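You operate a simulated robot arm through the tools that you are given. There is no shell and no other tool. Be economical: measure what you need, move in short steps, check, and stop when the job is done.

Carry out the task below with a simulated robot arm. There is one attempt and no reset: what you move stays moved.

TASK
Rinse the running grinder through into the orange bucket, then stop it.
Fine: bucket on the steel ledge, drawn out, spout over it, slide wide open; open the blue lever on the steel pipe till the spout is clean, then shut it; none in the steel tank; hardly a spill.

Only the result counts: the job must be done as asked and must still hold three seconds after the hand-in. Knocking over, shifting, dropping, spilling or breaking anything else fails it.

THE ROBOT
A 7-joint arm with a two-finger parallel gripper on a trunk, on a base that drives. Base frame: it is fixed to the floor where the robot stands at the start and does not move with it; the origin is under the middle of the robot, x ahead of it, y to its left, z up. Units: cm, rad, N and s.
With the tool pointing down near the work surface it reaches from about 10 to 76 cm from the robot's upright axis, wherever it stands. Its first joint turns from -2.897 to 2.897 rad. Places, roughly: grinder spout [50, -30, 100]; ledge top [50, -10, 50]; steel ledge [60, -10, 50]; steel tank [50, -50, 50]. Payload 3.43 kg.
The TCP is the grasp point between the finger pads, 3.4 cm short of the fingertips. In the tool frame z runs along the fingers and y along their closing line. Largest opening 12.8 cm; finger width 2.4, thickness 1.2; the body of the gripper, 4.8 by 13 cm, starts 9.6 cm behind the TCP.
Orientation is that of the tool frame in the base frame, as [roll, pitch, yaw] about the fixed x, y, z axes, in that order (R = Rz(yaw) Ry(pitch) Rx(roll)). With the fingers straight down and closing along the base's y, the tool's x points along the base's -x, its y along +y and its z along -z.

THE INTERFACE
- The arm moves only by the tool servo_tool. Its argument "commands" is a list that holds one entry, the list of rows, each a list of 7 numbers: the shift along the tool's x, y, z in cm, then the turn, a rotation vector about the tool's x, y, z in degrees, then the finger opening in cm, from 0 to 12.8. In form: [[[dx, dy, dz, rx, ry, rz, grip], ...]]. A call has 1 to 20 rows; each row is the pose to reach, as a shift and turn from the pose commanded when the call began, along the tool's axes at that moment. Each row takes 0.2 s and may step no farther than 5 cm and 0.15 rad from the row before; otherwise, or with a gripper value out of range, the whole call is refused. A pose out of reach is approached as far as the arm can. The call stops where the force on the tool passes 90 N (or 10 N more than at its start, if that is more) or the arm is blocked; 0.2 s more then pass. Each finger travels about 15.3 cm/s and halts on what it meets, pressing with about 32 N; the grip force reading is that of the motor and also rises with nothing between the fingers. The clock runs only during rows and for 0.2 s after the last one: add rows that repeat a pose to give the fingers time. It gives the time, the measured TCP pose, the force on the tool (base axes), the opening and the grip force at its end, in the units of the frame above (readings bear some noise), with the torque about the TCP (base axes, N m) and any sound that the robot's microphone picked up, and new pictures: "show" is both (left out), scene, wrist or none.
- Cameras (640 x 400 px; columns grow to the right, rows downward): "scene" is now at [18.38, -0.62, 155.59]; the picture's right is [-0.07, -1.00, 0.00], its down [-0.72, 0.05, -0.69] and it looks along [0.69, -0.05, -0.73] (base axes); focal length 214 px, centre (320, 200). "wrist" rides on the gripper at [7.6, -1.1, -16] in the tool frame; the picture's right is [0.15, 0.99, 0.00], its down [-0.88, 0.13, -0.46] and it looks along [-0.45, 0.07, 0.89] (tool axes); focal length 234 px, centre (320, 200). There is no depth. A picture from a camera that has moved, and an enlarged one, comes with that camera's place and axes in the base frame and with its lens.
- steer(legs): drives the robot by 1 to 6 legs, each [ahead, turn to the left] in cm and rad, along the robot's own axes; the way and the turn of a leg run together, so that a leg with both is an arc; at most 150 cm and 3.142 rad a leg. The arm and the cameras ride along, it lands a little off, and it stops where it bumps. It gives what a move gives, and a new picture of the scene camera.
- pan_tilt(pan, tilt): turns the head with the scene camera to pan (to the left, within 2.304 rad either way) and tilt (down, from -0.506 to 1.204), counted from straight ahead of the robot. It gives what a move gives, and a new picture of the scene camera.
- enlarge(camera, box): a new picture of the part [left, top, right, bottom] of that camera's present view, enlarged. No time passes.
- finish_job(): hands the job in; it is judged then, once.

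Go step by step. Nothing tells you exact positions but the pictures and the camera data: compare them with the known pose of the tool, close in by small moves and look again before you grip or let go. The budget is 120 turns and 260 pictures, counting those below and the enlarged ones. Unless the task says otherwise, let go and move clear before handing in.

The tools are called after "Request:" as a command line: name --argument value ..., lists and objects as JSON in quotes. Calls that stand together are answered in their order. servo_tool: Moves the arm, as the interface text tells. Its arguments: {"type":"object","properties":{"commands":{"type":"array","items":{"type":"array","items":{"type":"array","items":{"type":"number"}}}},"show":{"type":"string","enum":["both","scene","wrist","none"]}},"required":["commands"]} The other tools are called the same way: steer (legs) drives the base; pan_tilt (pan, tilt) turns the head that bears the scene camera; enlarge (camera, box) takes an enlarged picture of a part of a camera's view; finish_job () hands the job in.

At the start:

```text
clock: 0.0
tool_pos: [45.21, 7.17, 138.25]
tool_rot: [-3.141, -0.001, -3.142]
contact_force: [0.0, -0.3, 0.3]
torque: [0.0, 0.02, 0.0]
opening: 12.78
finger_force: 0.1
robot x, y, heading: [0.05, 0.23, 0.001]
head pan, tilt: [-0.07, 0.812]
```

scene: 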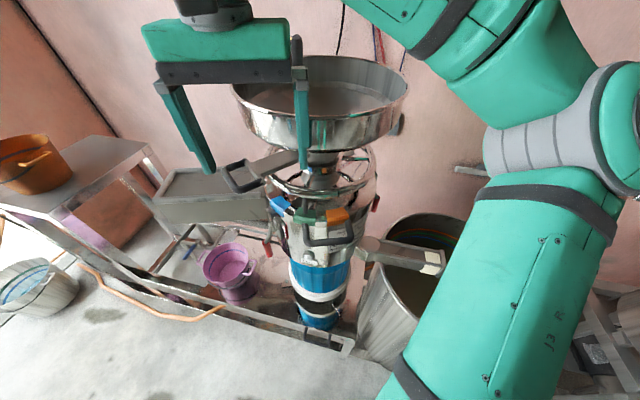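
wrist: 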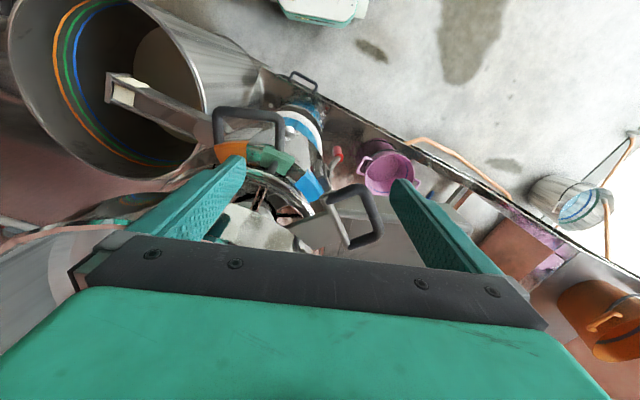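

I see the grinder in the middle with a hopper, a spout leading to the steel tank on the right, and an orange bucket on a bench at left. I'll look closer before moving.

Request:
enlarge --camera "scene" --box '[220, 130, 480, 330]'

Request:
enlarge --camera "scene" --box '[0, 110, 280, 320]'

Request:
enlarge --camera "wrist" --box '[80, 40, 400, 260]'

Request:
pan_tilt --pan 0.3 --tilt 0.5

```text
2.00 times, centred on (350, 230) of scene
camera zoom: at [18.38, -0.62, 155.59], right [-0.07, -1.0, 0.0], down [-0.72, 0.05, -0.69], along [0.69, -0.05, -0.73], focal length 429 px, centre (260, 140)
```

zoom: 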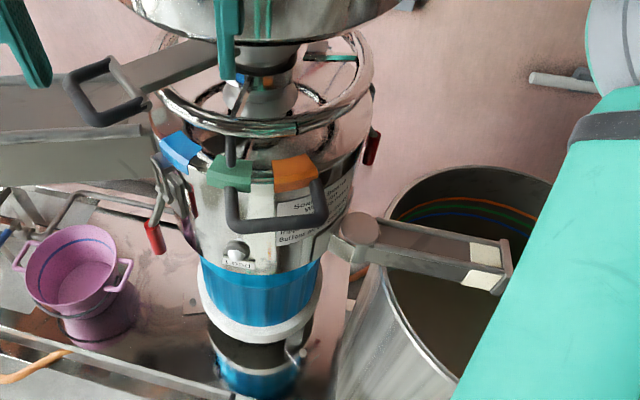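

```text
1.90 times, centred on (140, 215) of scene
camera zoom: at [18.38, -0.62, 155.59], right [-0.07, -1.0, 0.0], down [-0.72, 0.05, -0.69], along [0.69, -0.05, -0.73], focal length 408 px, centre (663, 171)
```

zoom: 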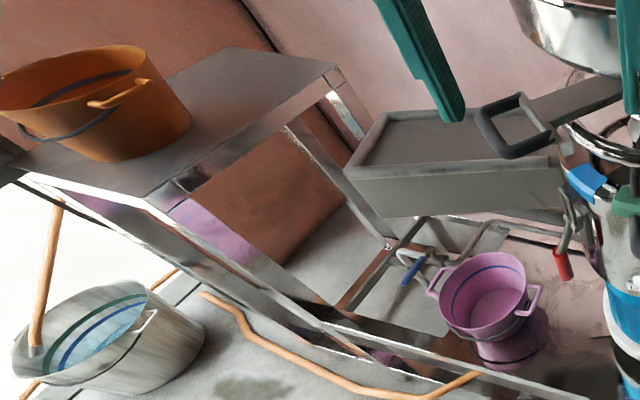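

```text
1.82 times, centred on (240, 150) of wrist
camera zoom: at [37.59, 5.93, 154.28], right [-0.15, 0.99, 0.0], down [0.88, 0.13, 0.46], along [0.45, 0.07, -0.89], focal length 426 px, centre (466, 291)
```

zoom: 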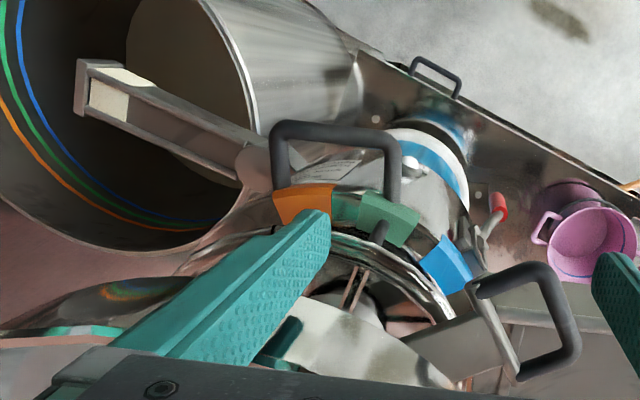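

```text
clock: 0.8
tool_pos: [45.18, 7.11, 138.31]
tool_rot: [-3.14, 0.001, 3.142]
contact_force: [-0.3, -0.2, 0.3]
torque: [-0.01, 0.03, -0.01]
opening: 12.8
finger_force: 0.0
robot x, y, heading: [-0.0, -0.22, 0.002]
head pan, tilt: [0.3, 0.499]
camera scene: at [19.08, 2.61, 158.28], right [0.3, -0.96, 0.0], down [-0.46, -0.14, -0.88], along [0.84, 0.26, -0.48], focal length 214 px, centre (320, 200)
```

scene: 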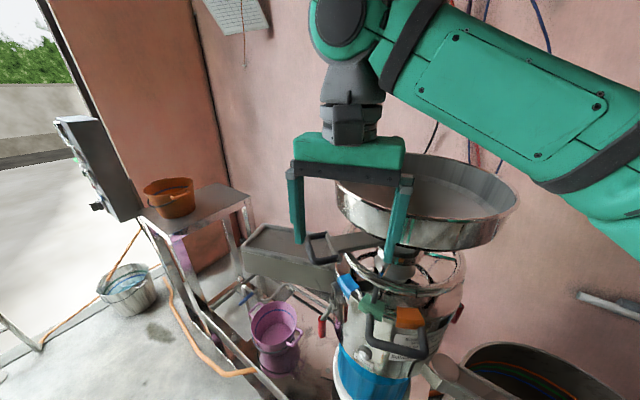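

A note hangs on the wall and there's a control box left of the bench. I'll read those.

Request:
pan_tilt --pan 0.6 --tilt 0.1

Request:
enlarge --camera "scene" --box '[220, 100, 420, 225]'

```text
clock: 1.7
tool_pos: [45.24, 7.1, 138.29]
tool_rot: [-3.141, 0.0, -3.141]
contact_force: [0.0, -0.7, 0.4]
torque: [-0.02, -0.02, -0.01]
opening: 12.81
finger_force: 0.0
robot x, y, heading: [0.17, -0.21, -0.002]
head pan, tilt: [0.6, 0.099]
camera scene: at [17.99, 5.12, 161.98], right [0.56, -0.83, 0.0], down [-0.08, -0.06, -0.99], along [0.82, 0.56, -0.1], focal length 214 px, centre (320, 200)
```

scene: 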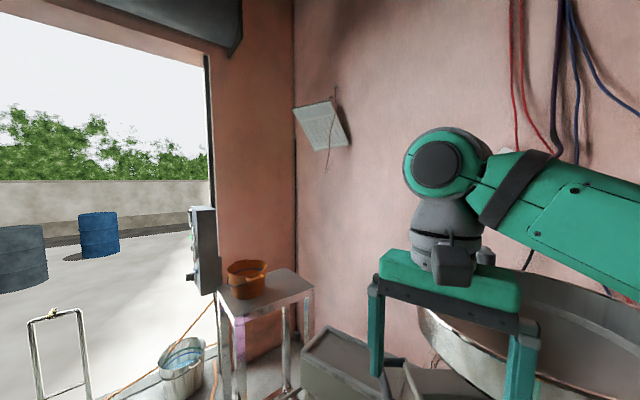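

```text
3.20 times, centred on (320, 162) of scene
camera zoom: at [17.99, 5.12, 161.98], right [0.56, -0.83, 0.0], down [-0.08, -0.06, -0.99], along [0.82, 0.56, -0.1], focal length 686 px, centre (320, 320)
```

zoom: 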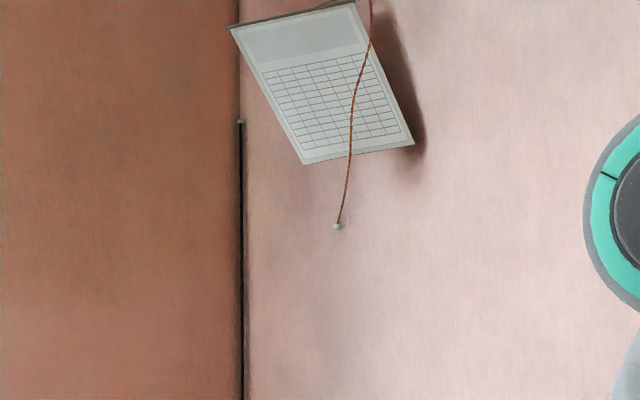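

The clipboard is an empty form. Now the control box and the right side.

Request:
pan_tilt --pan 1.0 --tilt 0.4

Request:
enlarge --camera "scene" --box '[240, 80, 480, 230]'

Request:
pan_tilt --pan -0.6 --tilt 0.7

```text
clock: 2.6
tool_pos: [45.24, 7.08, 138.33]
tool_rot: [3.14, 0.0, 3.142]
contact_force: [-0.8, 0.6, 0.2]
torque: [-0.03, 0.03, 0.0]
opening: 12.8
finger_force: 0.0
robot x, y, heading: [-0.33, 0.23, -0.002]
head pan, tilt: [1.0, 0.4]
camera scene: at [15.4, 7.72, 159.2], right [0.84, -0.54, 0.0], down [-0.21, -0.33, -0.92], along [0.5, 0.78, -0.39], focal length 214 px, centre (320, 200)
```

scene: 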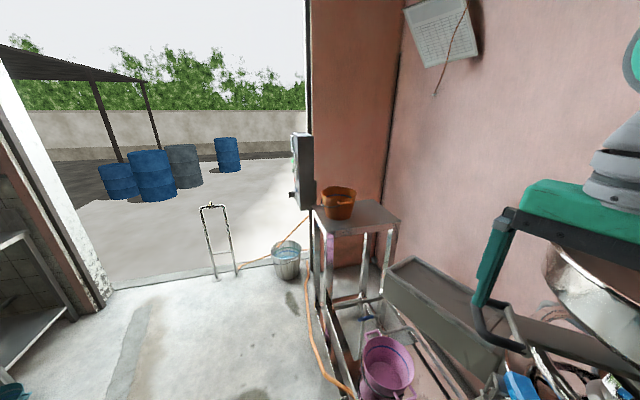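

```text
2.67 times, centred on (360, 155) of scene
camera zoom: at [15.4, 7.72, 159.2], right [0.84, -0.54, 0.0], down [-0.21, -0.33, -0.92], along [0.5, 0.78, -0.39], focal length 572 px, centre (213, 320)
```

zoom: 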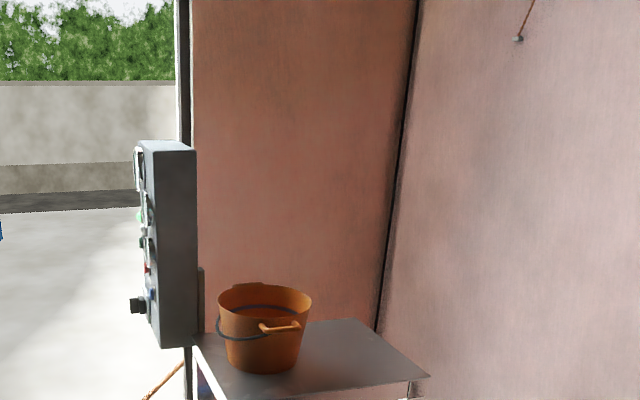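

```text
clock: 4.3
tool_pos: [45.21, 7.11, 138.3]
tool_rot: [-3.141, 0.003, -3.141]
contact_force: [0.0, 0.2, -1.1]
torque: [0.03, -0.04, 0.01]
opening: 12.79
finger_force: 0.1
robot x, y, heading: [0.34, -0.1, -0.005]
head pan, tilt: [-0.6, 0.7]
camera scene: at [17.4, -4.87, 156.51], right [-0.56, -0.83, 0.0], down [-0.53, 0.36, -0.77], along [0.63, -0.43, -0.64], focal length 214 px, centre (320, 200)
```

scene: 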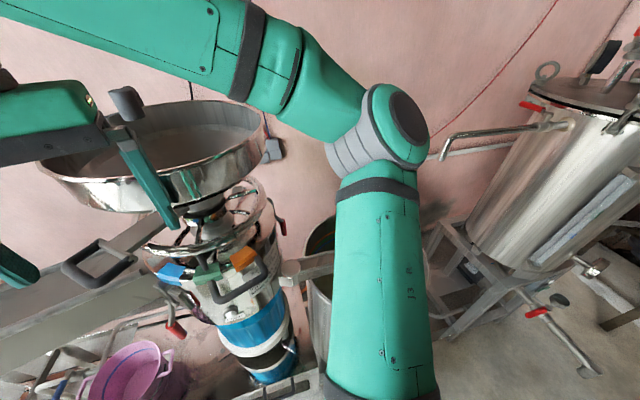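

Request:
enlarge --camera "scene" --box '[60, 230, 340, 400]'

Request:
pan_tilt --pan 0.0 --tilt 1.15

Request:
enlarge --camera "scene" --box '[200, 0, 480, 190]'

Request:
pan_tilt --pan -1.4 --tilt 0.5

```text
2.29 times, centred on (200, 315) of scene
camera zoom: at [17.4, -4.87, 156.51], right [-0.56, -0.83, 0.0], down [-0.53, 0.36, -0.77], along [0.63, -0.43, -0.64], focal length 490 px, centre (594, -63)
```

zoom: 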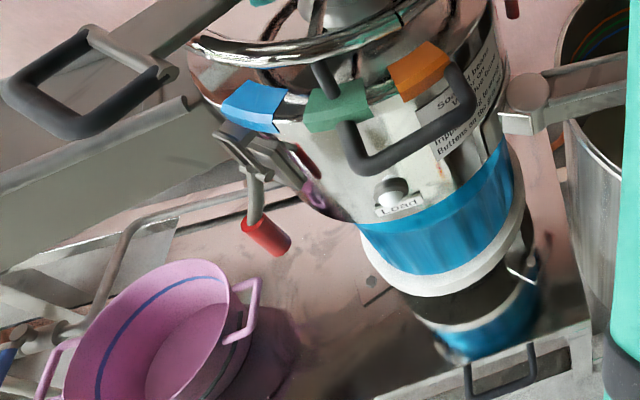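

```text
clock: 5.3
tool_pos: [45.21, 7.09, 138.13]
tool_rot: [3.141, -0.001, -3.14]
contact_force: [-0.5, -0.1, -0.3]
torque: [-0.02, -0.01, -0.03]
opening: 12.79
finger_force: 0.1
robot x, y, heading: [0.27, 0.09, 0.005]
head pan, tilt: [0.0, 1.15]
camera scene: at [16.35, -0.08, 153.2], right [0.0, -1.0, 0.0], down [-0.91, 0.0, -0.41], along [0.41, 0.0, -0.91], focal length 214 px, centre (320, 200)
```

scene: 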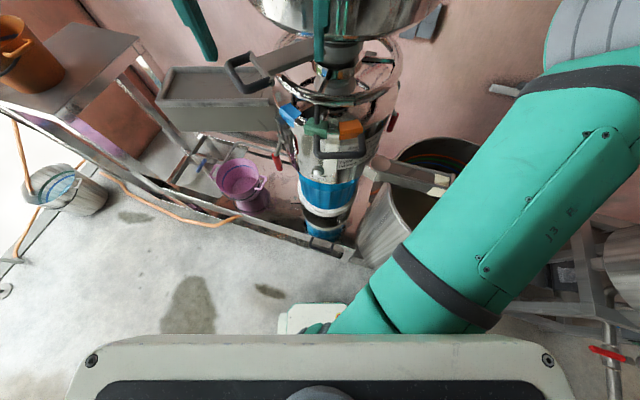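

```text
2.11 times, centred on (340, 95) of scene
camera zoom: at [16.35, -0.08, 153.2], right [0.0, -1.0, 0.0], down [-0.91, 0.0, -0.41], along [0.41, 0.0, -0.91], focal length 452 px, centre (278, 421)
```

zoom: 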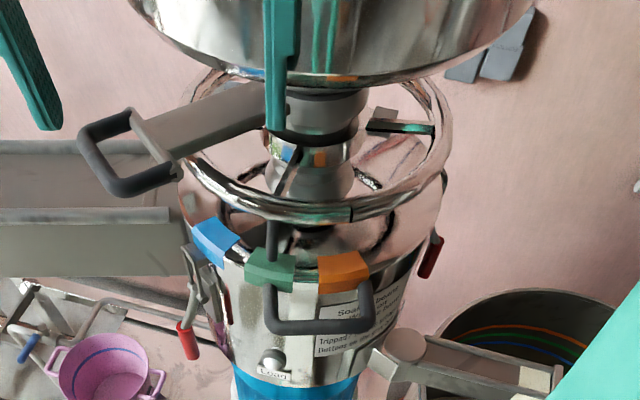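

```text
clock: 6.8
tool_pos: [45.24, 7.12, 138.28]
tool_rot: [-3.142, 0.0, 3.142]
contact_force: [0.3, 1.0, -0.1]
torque: [0.01, 0.0, 0.0]
opening: 12.82
finger_force: 0.2
robot x, y, heading: [0.15, -0.14, 0.003]
head pan, tilt: [-1.4, 0.499]
camera scene: at [11.95, -9.04, 158.28], right [-0.99, -0.17, 0.0], down [-0.08, 0.47, -0.88], along [0.15, -0.86, -0.48], focal length 214 px, centre (320, 200)
```

scene: 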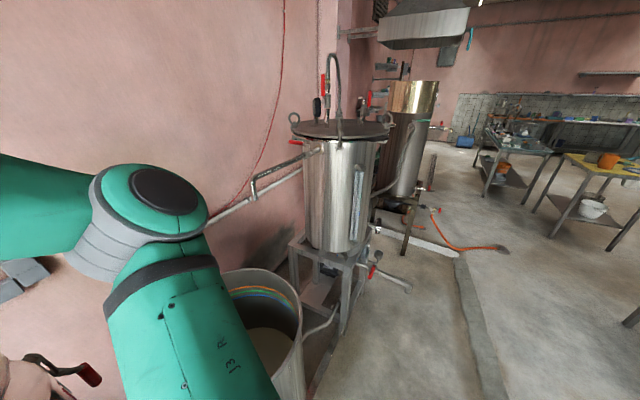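

Request:
pan_tilt --pan -0.3 --tilt 0.9

Request:
enlarge --camera "scene" --box '[210, 150, 330, 225]'

```text
clock: 8.1
tool_pos: [45.22, 7.08, 138.23]
tool_rot: [-3.141, 0.0, 3.141]
contact_force: [0.2, -0.5, -0.5]
torque: [-0.03, -0.02, -0.01]
opening: 12.8
finger_force: 0.1
robot x, y, heading: [-0.28, 0.08, 0.002]
head pan, tilt: [-0.3, 0.901]
camera scene: at [17.6, -2.31, 154.9], right [-0.3, -0.96, 0.0], down [-0.75, 0.23, -0.62], along [0.59, -0.18, -0.78], focal length 214 px, centre (320, 200)
```

scene: 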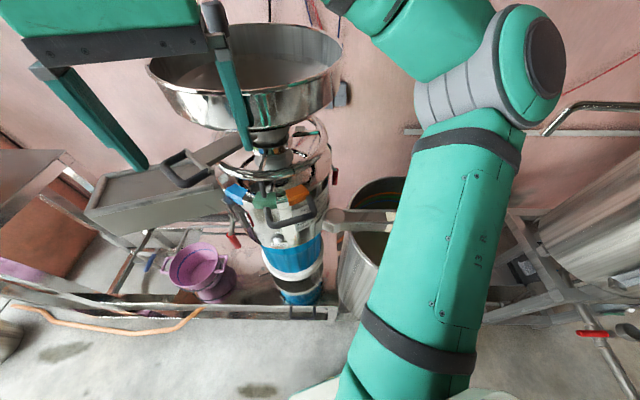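

```text
5.33 times, centred on (270, 188) of scene
camera zoom: at [17.6, -2.31, 154.9], right [-0.3, -0.96, 0.0], down [-0.75, 0.23, -0.62], along [0.59, -0.18, -0.78], focal length 1144 px, centre (587, 267)
```

zoom: 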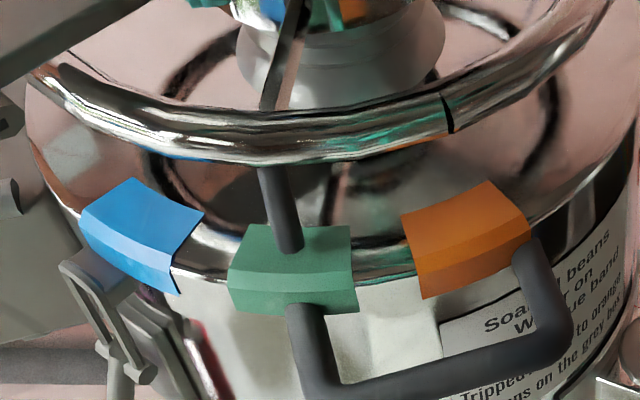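

The label on the grinder has instructions partially hidden; I'll back up to read it and see the whole layout from farther off.

Request:
steer --legs '[[-60, 0.5]]'

Request:
pan_tilt --pan -0.4 --tilt 0.5

```text
clock: 11.5
tool_pos: [-20.6, 13.48, 138.16]
tool_rot: [3.141, -0.001, -2.632]
contact_force: [1.2, -0.6, -1.0]
torque: [-0.01, 0.0, -0.04]
opening: 12.79
finger_force: 0.1
robot x, y, heading: [-56.78, -14.84, 0.51]
head pan, tilt: [-0.3, 0.901]
camera scene: at [-40.22, -8.14, 154.89], right [0.21, -0.98, 0.0], down [-0.77, -0.16, -0.62], along [0.61, 0.13, -0.78], focal length 214 px, centre (320, 200)
```

scene: 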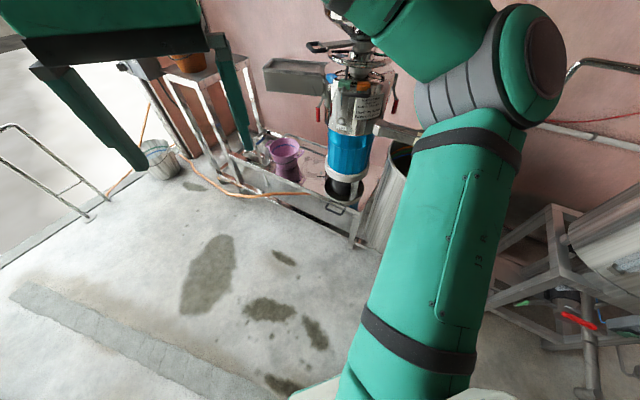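

```text
clock: 12.3
tool_pos: [-20.68, 13.38, 138.28]
tool_rot: [3.14, 0.0, -2.632]
contact_force: [0.0, 0.0, 0.6]
torque: [0.01, 0.02, 0.04]
opening: 12.83
finger_force: 0.1
robot x, y, heading: [-56.58, -14.45, 0.505]
head pan, tilt: [-0.4, 0.499]
camera scene: at [-38.57, -8.71, 158.27], right [0.11, -0.99, 0.0], down [-0.48, -0.05, -0.88], along [0.87, 0.1, -0.48], focal length 214 px, centre (320, 200)
```

scene: 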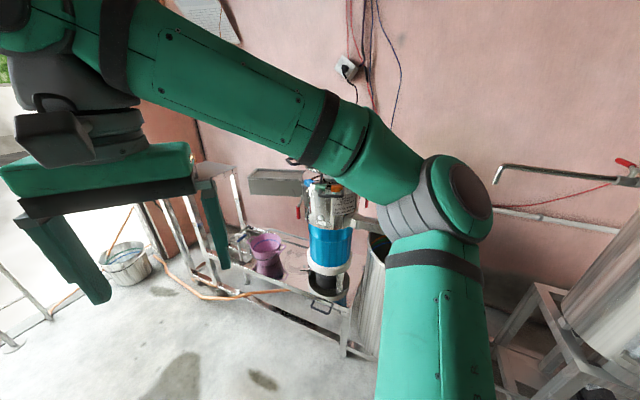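

Request:
enlarge --camera "scene" --box '[285, 165, 385, 228]'

Request:
enlarge --camera "scene" --box '[200, 220, 400, 345]'

```text
6.35 times, centred on (335, 196) of scene
camera zoom: at [-38.57, -8.71, 158.27], right [0.11, -0.99, 0.0], down [-0.48, -0.05, -0.88], along [0.87, 0.1, -0.48], focal length 1362 px, centre (225, 222)
```

zoom: 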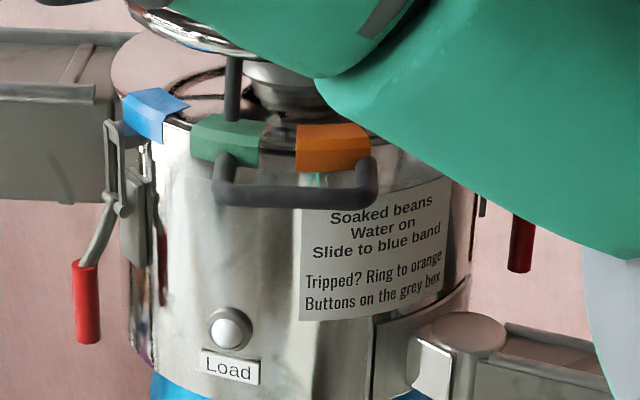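

```text
3.20 times, centred on (300, 282) of scene
camera zoom: at [-38.57, -8.71, 158.27], right [0.11, -0.99, 0.0], down [-0.48, -0.05, -0.88], along [0.87, 0.1, -0.48], focal length 686 px, centre (384, -64)
```

zoom: 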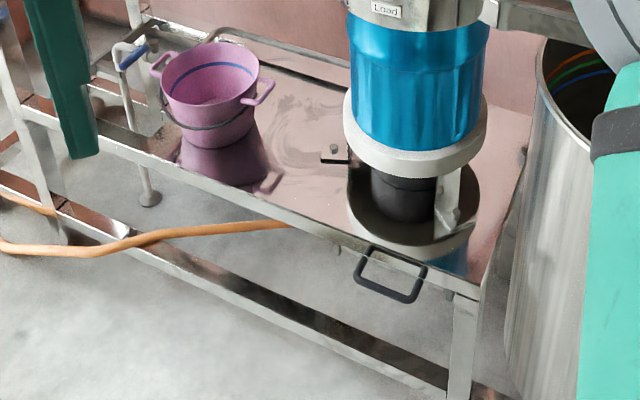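

The label says "Soaked beans: water on, slide to blue band. Tripped? Ring to orange, buttons on the grey box". The handle on the table's front edge near [37,-1,48] must draw out the ledge; bucket and bench sit near [94,109,100]. I drive over to scout the bench and grey box.

Request:
steer --legs '[[0, 0.44], [115, 0], [0, -0.6]]'

Request:
pan_tilt --pan 0.3 --tilt 0.6

```text
clock: 21.5
tool_pos: [51.32, 101.57, 138.16]
tool_rot: [-3.141, -0.001, -2.791]
contact_force: [0.1, -0.2, -0.2]
torque: [0.01, 0.0, -0.01]
opening: 12.79
finger_force: 0.0
robot x, y, heading: [11.45, 79.2, 0.345]
head pan, tilt: [-0.4, 0.499]
camera scene: at [30.18, 82.38, 158.28], right [-0.05, -1.0, 0.0], down [-0.48, 0.02, -0.88], along [0.88, -0.05, -0.48], focal length 214 px, centre (320, 200)
```

scene: 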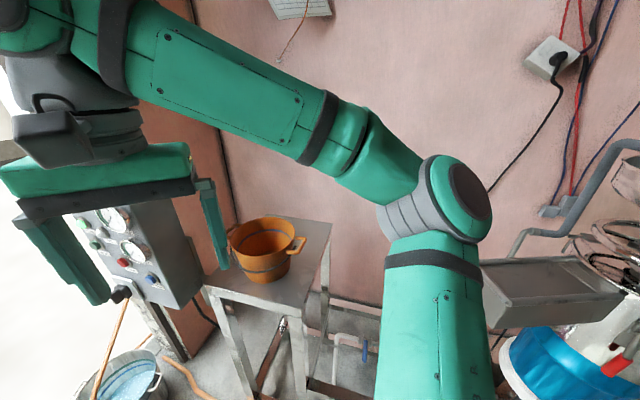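

```text
clock: 22.6
tool_pos: [51.23, 101.51, 138.3]
tool_rot: [-3.14, 0.001, -2.792]
contact_force: [0.8, -0.1, -0.4]
torque: [-0.01, -0.04, -0.01]
opening: 12.81
finger_force: 0.0
robot x, y, heading: [11.18, 79.2, 0.352]
head pan, tilt: [0.3, 0.6]
camera scene: at [28.15, 88.18, 157.37], right [0.6, -0.8, 0.0], down [-0.45, -0.34, -0.83], along [0.66, 0.5, -0.56], focal length 214 px, centre (320, 200)
```

scene: 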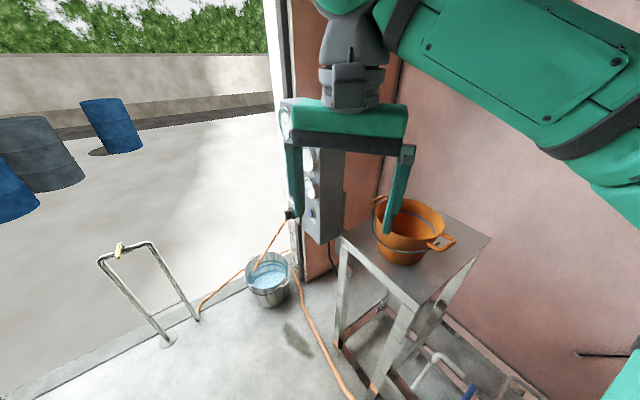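

Request:
enlarge --camera "scene" --box '[360, 170, 480, 280]'

Request:
pan_tilt --pan -0.25 --tilt 0.5

Request:
enlarge --camera "scene" --box '[80, 170, 320, 320]'

Request:
enlarge --camera "wrist" --box '[0, 0, 640, 400]'

```text
3.64 times, centred on (420, 225) of scene
camera zoom: at [28.15, 88.18, 157.37], right [0.6, -0.8, 0.0], down [-0.45, -0.34, -0.83], along [0.66, 0.5, -0.56], focal length 780 px, centre (-44, 109)
```

zoom: 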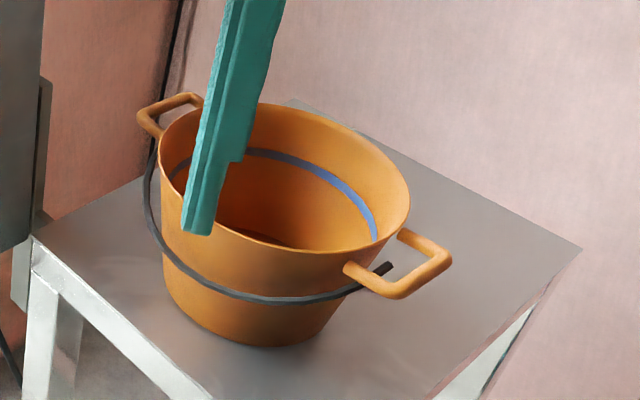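

```text
clock: 23.5
tool_pos: [51.38, 101.58, 138.32]
tool_rot: [-3.14, 0.001, -2.79]
contact_force: [0.3, -0.7, 0.4]
torque: [0.0, 0.01, 0.02]
opening: 12.8
finger_force: 0.1
robot x, y, heading: [11.28, 79.54, 0.345]
head pan, tilt: [-0.25, 0.499]
camera scene: at [30.15, 83.75, 158.28], right [0.1, -1.0, 0.0], down [-0.48, -0.05, -0.88], along [0.87, 0.09, -0.48], focal length 214 px, centre (320, 200)
```

scene: 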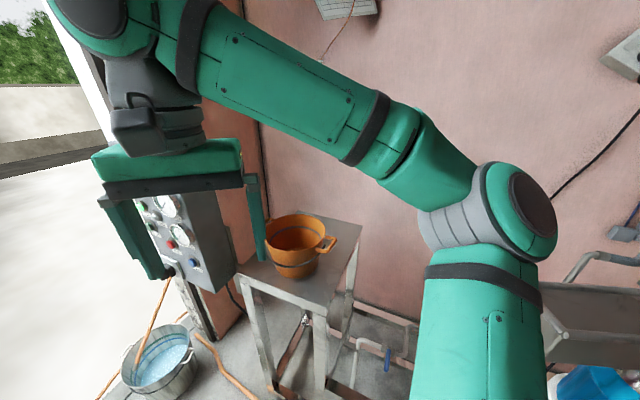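

```text
2.67 times, centred on (200, 245) of scene
camera zoom: at [30.15, 83.75, 158.28], right [0.1, -1.0, 0.0], down [-0.48, -0.05, -0.88], along [0.87, 0.09, -0.48], focal length 572 px, centre (640, 80)
```

zoom: 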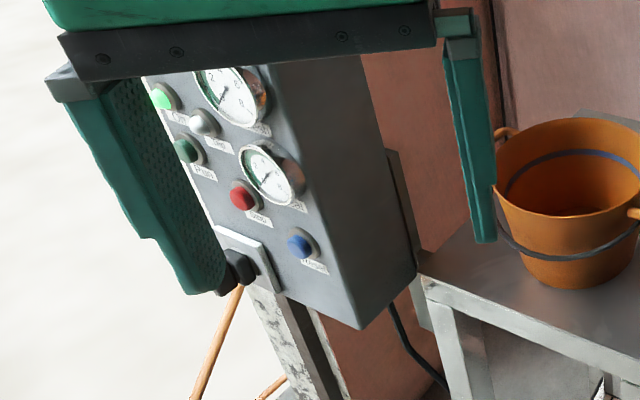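

```text
1.00 times, centred on (320, 200) of wrist (not enlarged: the box is as wide or as high as the picture)
camera zoom: at [44.59, 97.79, 154.28], right [-0.48, 0.88, 0.0], down [0.78, 0.43, 0.46], along [0.4, 0.22, -0.89], focal length 234 px, centre (320, 200)
```

zoom: 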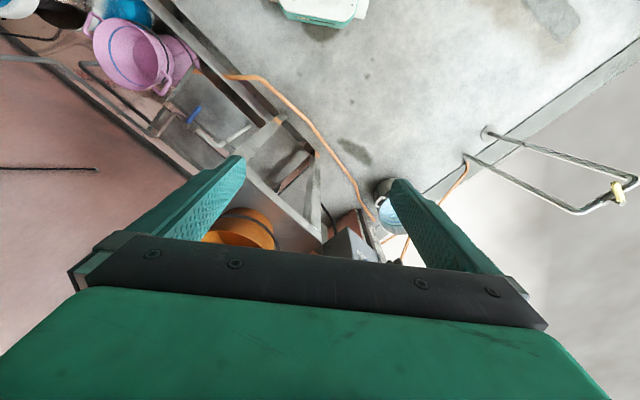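

Request:
enlarge --camera "scene" --box '[135, 195, 215, 285]'

Request:
pan_tilt --pan -0.75 --tilt 0.6

```text
4.44 times, centred on (175, 240) of scene
camera zoom: at [30.15, 83.75, 158.28], right [0.1, -1.0, 0.0], down [-0.48, -0.05, -0.88], along [0.87, 0.09, -0.48], focal length 953 px, centre (964, 22)
```

zoom: 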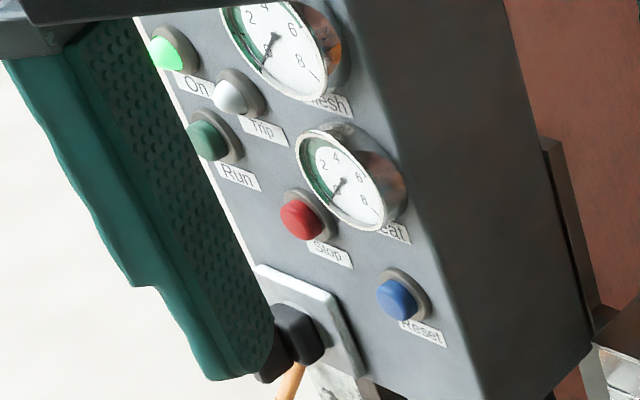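

```text
clock: 24.5
tool_pos: [51.31, 101.64, 138.24]
tool_rot: [-3.141, -0.001, -2.791]
contact_force: [-0.5, -0.9, -0.3]
torque: [0.0, -0.01, 0.02]
opening: 12.81
finger_force: 0.0
robot x, y, heading: [10.98, 79.43, 0.347]
head pan, tilt: [-0.75, 0.6]
camera scene: at [29.23, 79.39, 157.37], right [-0.39, -0.92, 0.0], down [-0.52, 0.22, -0.83], along [0.76, -0.32, -0.56], focal length 214 px, centre (320, 200)
```

scene: 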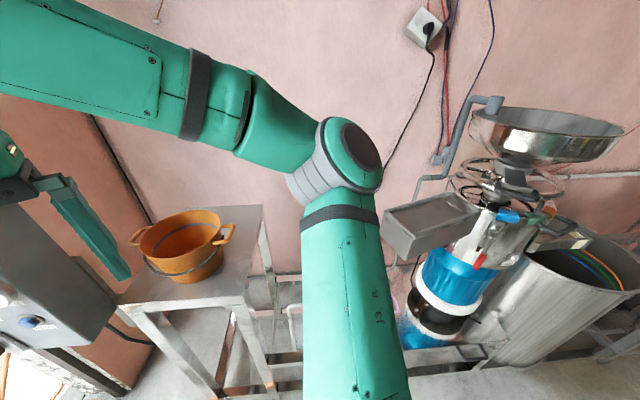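

Request:
enlarge --camera "scene" --box '[380, 80, 640, 280]'

Request:
enlarge --camera "scene" --box '[380, 180, 560, 380]'

```text
2.00 times, centred on (510, 180) of scene
camera zoom: at [29.23, 79.39, 157.37], right [-0.39, -0.92, 0.0], down [-0.52, 0.22, -0.83], along [0.76, -0.32, -0.56], focal length 429 px, centre (-60, 240)
```

zoom: 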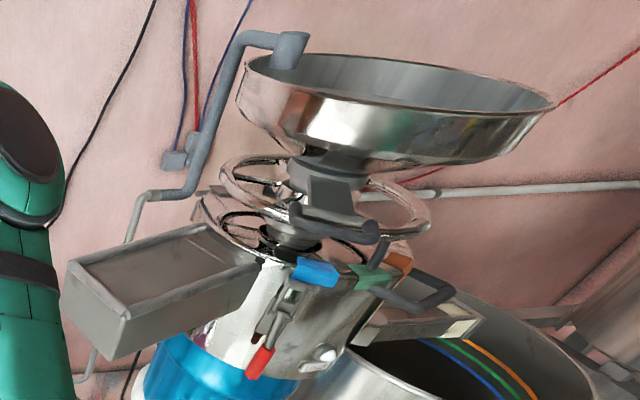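

```text
2.00 times, centred on (470, 280) of scene
camera zoom: at [29.23, 79.39, 157.37], right [-0.39, -0.92, 0.0], down [-0.52, 0.22, -0.83], along [0.76, -0.32, -0.56], focal length 429 px, centre (20, 40)
```

zoom: 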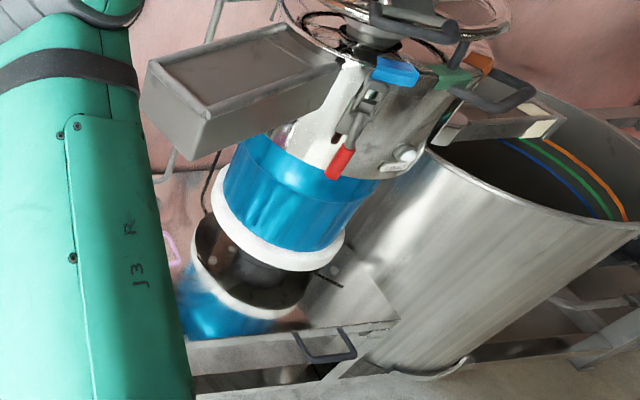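

Stop is the red button on the grey box. First draw out the ledge: I drive back to stand before the handle.

Request:
steer --legs '[[0, 0.752], [-90, 0], [0, -1.1]]'

Request:
pan_tilt --pan 0.0 --tilt 0.8

Request:
enlarge --camera "scene" --box '[240, 100, 440, 225]'

```text
clock: 34.8
tool_pos: [14.25, 1.75, 138.38]
tool_rot: [-3.141, -0.001, 3.1]
contact_force: [0.0, 0.3, 0.2]
torque: [0.02, 0.0, 0.0]
opening: 12.79
finger_force: 0.0
robot x, y, heading: [-31.21, -3.17, -0.045]
head pan, tilt: [-0.75, 0.6]
camera scene: at [-14.66, -10.27, 157.37], right [-0.72, -0.7, 0.0], down [-0.39, 0.4, -0.83], along [0.58, -0.59, -0.56], focal length 214 px, centre (320, 200)
```

scene: 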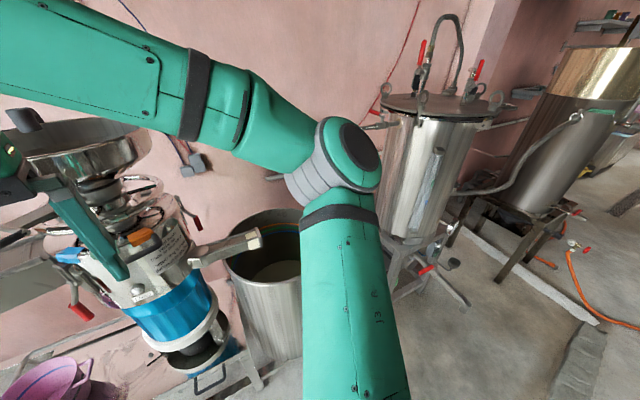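

```text
clock: 35.9
tool_pos: [14.21, 1.71, 138.32]
tool_rot: [3.141, -0.001, 3.099]
contact_force: [-0.7, 0.8, -0.2]
torque: [0.03, -0.01, 0.0]
opening: 12.78
finger_force: 0.0
robot x, y, heading: [-31.34, -3.58, -0.048]
head pan, tilt: [0.0, 0.799]
camera scene: at [-12.78, -4.33, 155.69], right [-0.05, -1.0, 0.0], down [-0.72, 0.03, -0.7], along [0.7, -0.03, -0.72], focal length 214 px, centre (320, 200)
```

scene: 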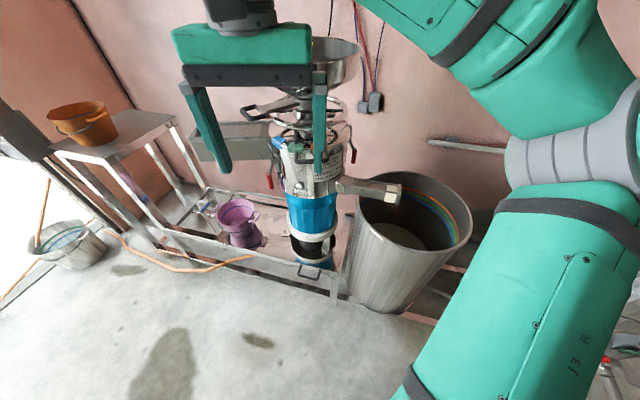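

```text
3.20 times, centred on (340, 162) of scene
camera zoom: at [-12.78, -4.33, 155.69], right [-0.05, -1.0, 0.0], down [-0.72, 0.03, -0.7], along [0.7, -0.03, -0.72], focal length 686 px, centre (256, 320)
```

zoom: 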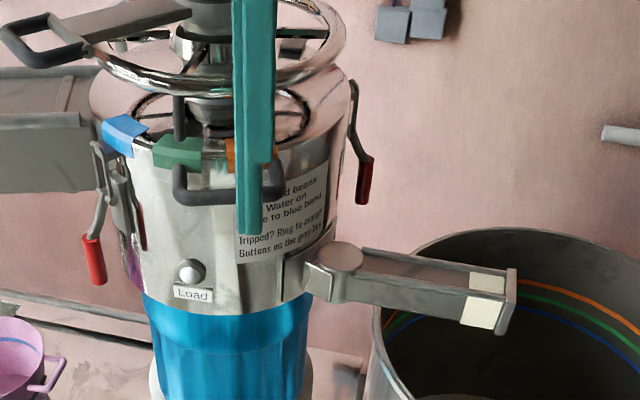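

Handle estimated at about [39,-1,48]; spout hinge near [52,-18,99]. I lower the arm in front of the handle with the tool tilted forward, and look.

Request:
servo_tool --commands '[[[0, 0, 5, 0, 0, 0, 12.8], [0, 0, 10, 0, 0, 0, 12.8], [0, 0, 15, 0, 0, 0, 12.8], [0, 0, 20, 0, 0, 0, 12.8], [0, 0, 25, 0, -7.5, 0, 12.8], [0, 0, 30, 0, -15, 0, 12.8], [0, 1, 35, 0, -22.5, 0, 12.8], [0, 2, 40, 0, -30, 0, 12.8], [0, 3, 45, 0, -37.5, 0, 12.8], [0, 3, 50, 0, -45, 0, 12.8], [0, 3, 55, 0, -45, 0, 12.8], [0, 3, 60, 0, -45, 0, 12.8], [0, 3, 63, 0, -45, 0, 12.8]]]'

```text
refused: row 7 steps farther than a row can; nothing moved
```

Request:
servo_tool --commands '[[[0, 0, 5, 0, 0, 0, 12.8], [0, 0, 10, 0, 0, 0, 12.8], [0, 0, 15, 0, 0, 0, 12.8], [0, 0, 20, 0, 0, 0, 12.8], [0, 0, 25, 0, -7.5, 0, 12.8], [0, 0, 30, 0, -15, 0, 12.8], [0, -1, 34.5, 0, -22.5, 0, 12.8], [0, -2, 39, 0, -30, 0, 12.8], [0, -3, 43.5, 0, -37.5, 0, 12.8], [0, -3, 48, 0, -45, 0, 12.8], [0, -3, 53, 0, -45, 0, 12.8], [0, -3, 58, 0, -45, 0, 12.8], [0, -3, 63, 0, -45, 0, 12.8]]]'

```text
clock: 38.7
tool_pos: [13.92, -0.98, 75.45]
tool_rot: [-3.141, 0.784, 3.098]
contact_force: [0.4, -0.5, 0.2]
torque: [0.01, 0.01, -0.04]
opening: 12.79
finger_force: 0.1
out of reach, approached as far as the arm can: row 7, 8, 9, 10, 11
robot x, y, heading: [-31.39, -3.12, -0.048]
head pan, tilt: [0.0, 0.799]
camera scene: at [-12.78, -4.33, 155.69], right [-0.05, -1.0, 0.0], down [-0.72, 0.03, -0.7], along [0.7, -0.03, -0.72], focal length 214 px, centre (320, 200)
camera wrist: at [-2.73, -1.56, 81.36], right [-0.06, 0.99, -0.1], down [0.31, 0.12, 0.94], along [0.95, 0.03, -0.31], focal length 234 px, centre (320, 200)
```

scene: 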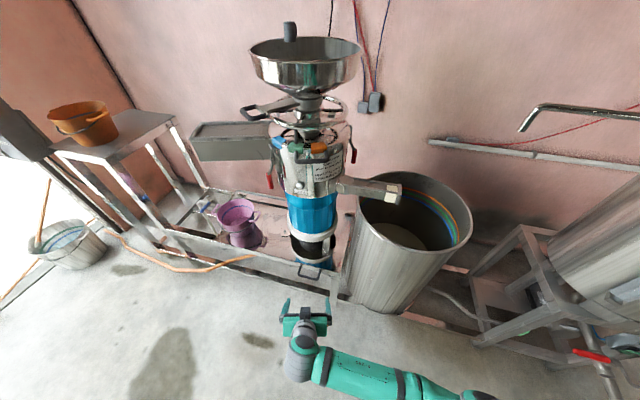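
wrist: 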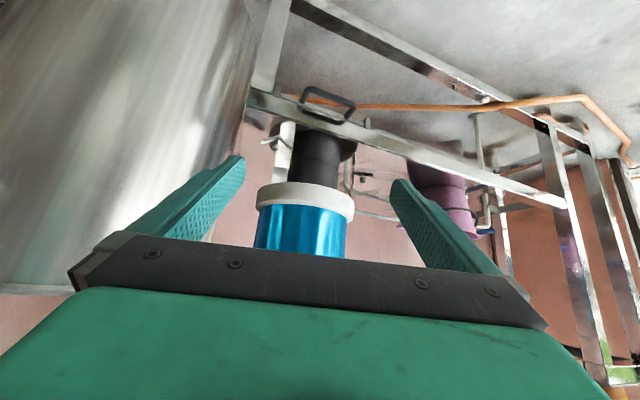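

Request:
enlarge --camera "wrist" --box '[230, 60, 430, 185]'

Request:
enlarge --camera "scene" --box '[240, 190, 400, 290]'

```text
3.20 times, centred on (330, 122) of wrist
camera zoom: at [-2.73, -1.56, 81.36], right [-0.06, 0.99, -0.1], down [0.31, 0.12, 0.94], along [0.95, 0.03, -0.31], focal length 749 px, centre (288, 448)
```

zoom: 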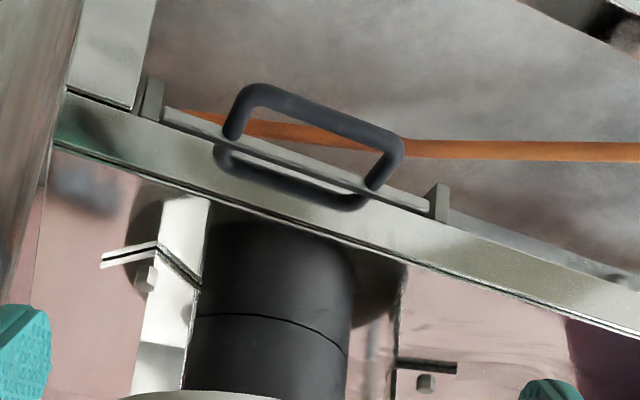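

```text
4.00 times, centred on (320, 240) of scene
camera zoom: at [-12.78, -4.33, 155.69], right [-0.05, -1.0, 0.0], down [-0.72, 0.03, -0.7], along [0.7, -0.03, -0.72], focal length 858 px, centre (320, 40)
```

zoom: 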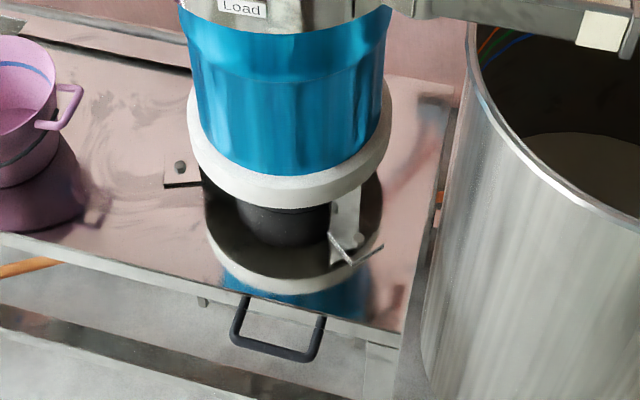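

The handle bar is centred near [37.4,-0.4,45.3], about 10 cm long with a 4 cm gap; the table is turned by about -0.3 rad. I'll hook closed fingers into the loop from above; first hover.

Request:
servo_tool --commands '[[[-0.3, 0.3, 4, 1.2, 3.3, 1.8, 6], [-0.6, 0.6, 8, 2.3, 6.6, 3.5, 2], [-0.9, 0.9, 12, 3.5, 9.9, 5.3, 0], [-1.2, 1.2, 16, 4.7, 13.1, 7, 0], [-1.5, 1.5, 20, 5.9, 16.4, 8.8, 0], [-1.8, 1.8, 24, 7, 19.7, 10.5, 0], [-2.2, 2.1, 28.1, 8.2, 23, 12.3, 0], [-2.2, 2.1, 28.1, 8.2, 23, 12.3, 0]]]'

```text
clock: 40.5
tool_pos: [35.85, -0.13, 56.9]
tool_rot: [-3.14, 0.38, 2.842]
contact_force: [0.3, -0.9, -0.1]
torque: [0.01, -0.04, 0.0]
opening: 0.0
finger_force: 32.0
robot x, y, heading: [-31.07, -3.32, -0.046]
head pan, tilt: [0.0, 0.799]
camera scene: at [-12.77, -4.32, 155.69], right [-0.05, -1.0, 0.0], down [-0.72, 0.03, -0.7], along [0.7, -0.03, -0.72], focal length 214 px, centre (320, 200)
camera wrist: at [23.05, 2.53, 68.99], right [0.16, 0.99, -0.06], down [0.66, -0.07, 0.75], along [0.74, -0.16, -0.66], focal length 234 px, centre (320, 200)
```

scene: 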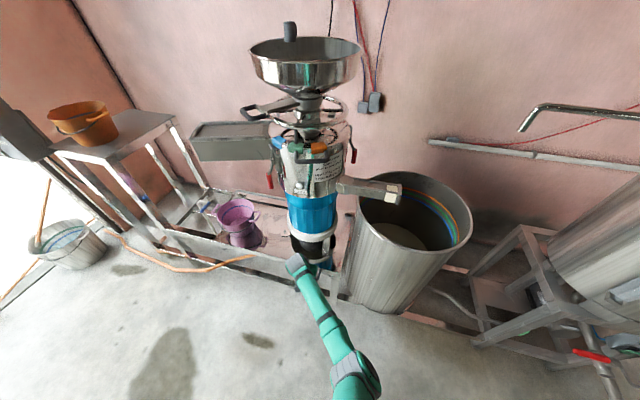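
wrist: 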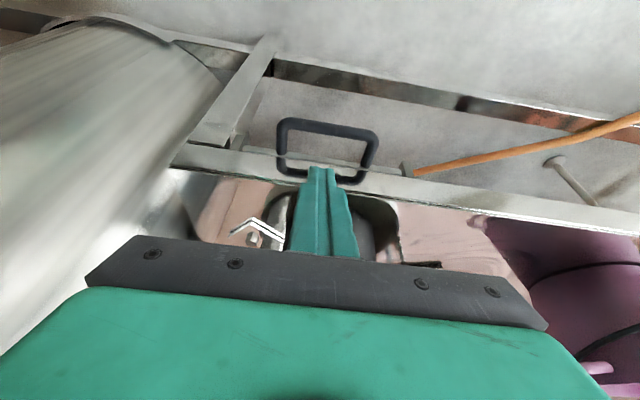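

Request:
servo_tool --commands '[[[0, 0, 4, 0, 0, 0, 0], [0, 0, 8, 0, 0, 0, 0], [0, 0, 11.5, 0, 0, 0, 0]]]'

Request:
enlarge --camera "scene" --box '[240, 210, 400, 310]'

```text
clock: 41.3
tool_pos: [39.72, -1.39, 46.27]
tool_rot: [-3.139, 0.38, 2.844]
contact_force: [-4.6, 0.8, 0.4]
torque: [0.07, 0.1, -0.04]
opening: 0.0
finger_force: 31.7
robot x, y, heading: [-31.13, -3.94, -0.047]
head pan, tilt: [0.0, 0.799]
camera scene: at [-12.85, -4.31, 155.7], right [-0.05, -1.0, 0.0], down [-0.72, 0.03, -0.7], along [0.7, -0.03, -0.72], focal length 214 px, centre (320, 200)
camera wrist: at [26.97, 1.31, 58.45], right [0.16, 0.99, -0.06], down [0.66, -0.07, 0.75], along [0.74, -0.16, -0.66], focal length 234 px, centre (320, 200)
```

scene: 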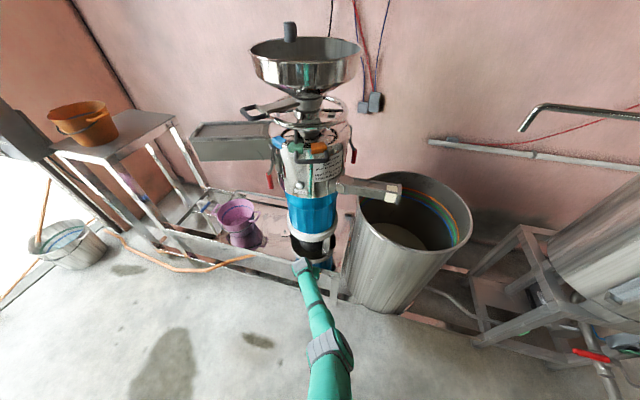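
wrist: 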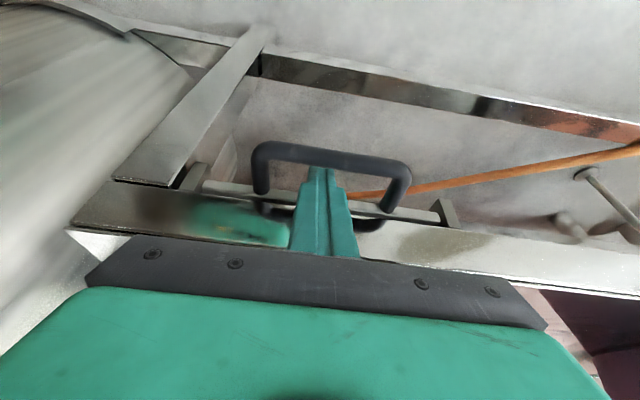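

```text
4.00 times, centred on (320, 260) of scene
camera zoom: at [-12.85, -4.31, 155.7], right [-0.05, -1.0, 0.0], down [-0.72, 0.03, -0.7], along [0.7, -0.03, -0.72], focal length 858 px, centre (320, -40)
```

zoom: 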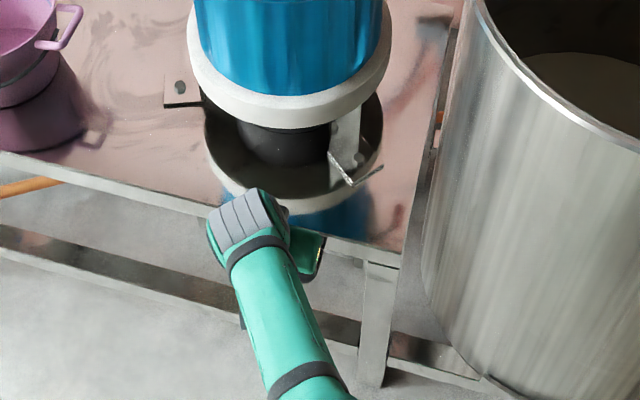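

Request:
servo_tool --commands '[[[1.86, 0, -0.74, 0, 0, 0, 0], [3.7, 0, -1.48, 0, 0, 0, 0], [5.6, 0, -2.22, 0, 0, 0, 0], [7.4, 0, -2.96, 0, 0, 0, 0]]]'

```text
clock: 42.3
tool_pos: [31.95, 0.84, 46.37]
tool_rot: [-3.141, 0.38, 2.844]
contact_force: [0.6, 0.0, 0.3]
torque: [-0.01, 0.04, -0.03]
opening: 0.01
finger_force: 32.0
robot x, y, heading: [-31.24, -3.33, -0.046]
head pan, tilt: [0.0, 0.799]
camera scene: at [-12.77, -4.32, 155.69], right [-0.05, -1.0, 0.0], down [-0.72, 0.03, -0.7], along [0.7, -0.03, -0.72], focal length 214 px, centre (320, 200)
camera wrist: at [19.2, 3.53, 58.56], right [0.16, 0.99, -0.06], down [0.66, -0.07, 0.75], along [0.73, -0.16, -0.66], focal length 234 px, centre (320, 200)
```

scene: 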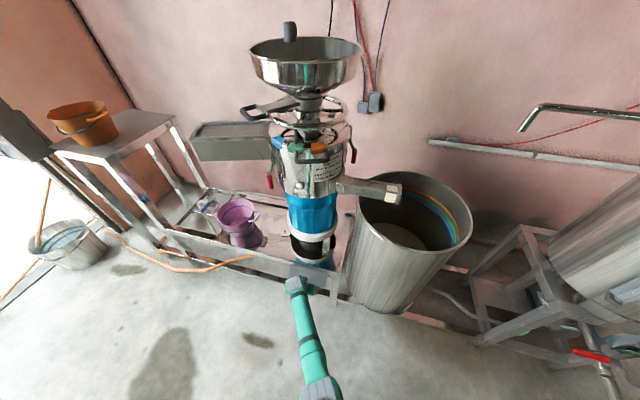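
wrist: 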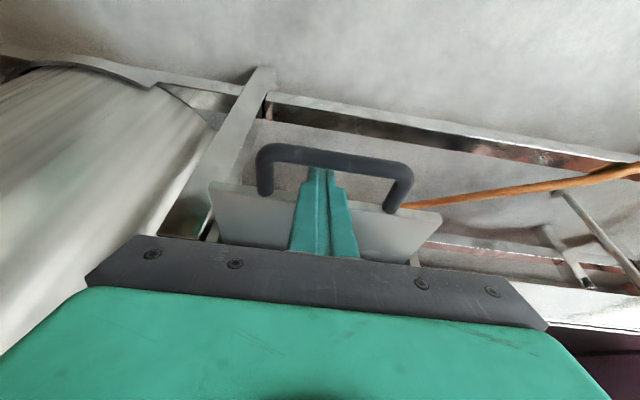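

The ledge slides out. Continue pulling.

Request:
servo_tool --commands '[[[1.86, 0, -0.74, 0, 0, 0, 0], [3.7, 0, -1.48, 0, 0, 0, 0], [5.6, 0, -2.22, 0, 0, 0, 0], [7.4, 0, -2.96, 0, 0, 0, 0], [9.3, 0, -3.7, 0, 0, 0, 0]]]' --show "wrist"

Request:
servo_tool --commands '[[[0.93, 0, -0.37, 0, 0, 0, 0], [1.86, 0, -0.74, 0, 0, 0, 0], [2.8, 0, -1.11, 0, 0, 0, 0], [3.7, 0, -1.48, 0, 0, 0, 0], [4.65, 0, -1.85, 0, 0, 0, 0], [5.6, 0, -2.22, 0, 0, 0, 0]]]'

```text
clock: 43.5
tool_pos: [22.23, 4.05, 46.11]
tool_rot: [-3.14, 0.378, 2.843]
contact_force: [0.1, 0.5, 0.0]
torque: [0.0, 0.01, 0.01]
opening: 0.0
finger_force: 32.3
robot x, y, heading: [-31.19, -3.66, -0.045]
head pan, tilt: [0.0, 0.799]
camera wrist: at [9.53, 6.69, 58.21], right [0.16, 0.99, -0.06], down [0.66, -0.07, 0.75], along [0.73, -0.16, -0.66], focal length 234 px, centre (320, 200)
```

wrist: 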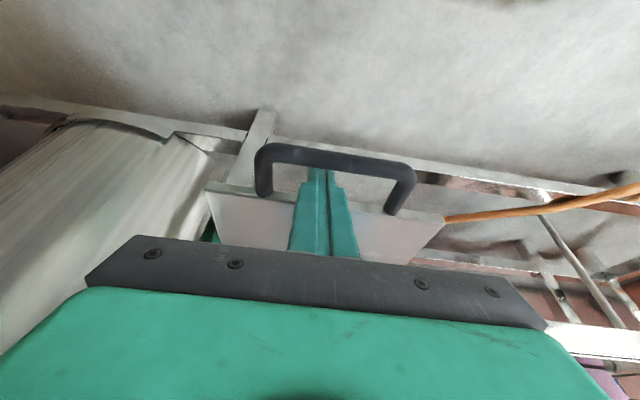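

```text
clock: 44.9
tool_pos: [18.72, 5.2, 47.12]
tool_rot: [3.134, 0.418, 2.834]
contact_force: [0.6, 0.3, 1.2]
torque: [-0.02, -0.04, 0.03]
opening: 0.0
finger_force: 31.5
robot x, y, heading: [-31.4, -3.48, -0.054]
head pan, tilt: [0.0, 0.799]
stopped in row 6: the force on the tool passed its limit at 94 N (the readings are from after the stop); the commanded pose is now the measured one
camera scene: at [-12.78, -4.34, 155.69], right [-0.05, -1.0, 0.0], down [-0.72, 0.03, -0.7], along [0.7, -0.03, -0.72], focal length 214 px, centre (320, 200)
camera wrist: at [5.5, 8.08, 58.77], right [0.17, 0.98, -0.05], down [0.63, -0.07, 0.77], along [0.76, -0.17, -0.63], focal length 234 px, centre (320, 200)
```

scene: 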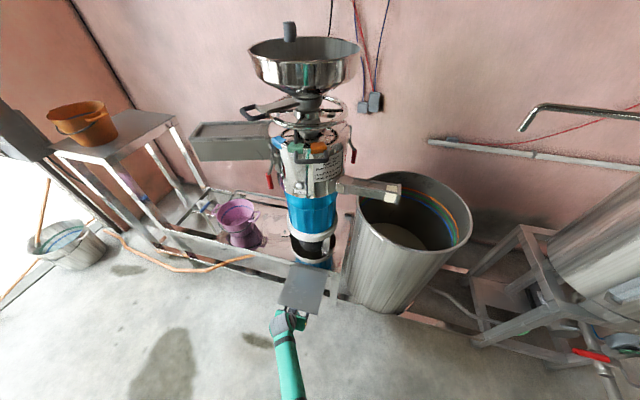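
wrist: 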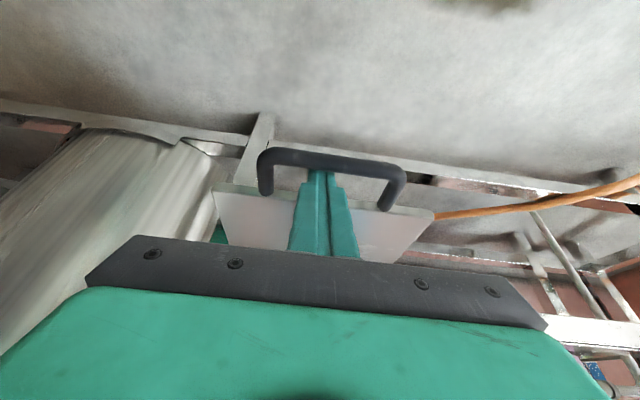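

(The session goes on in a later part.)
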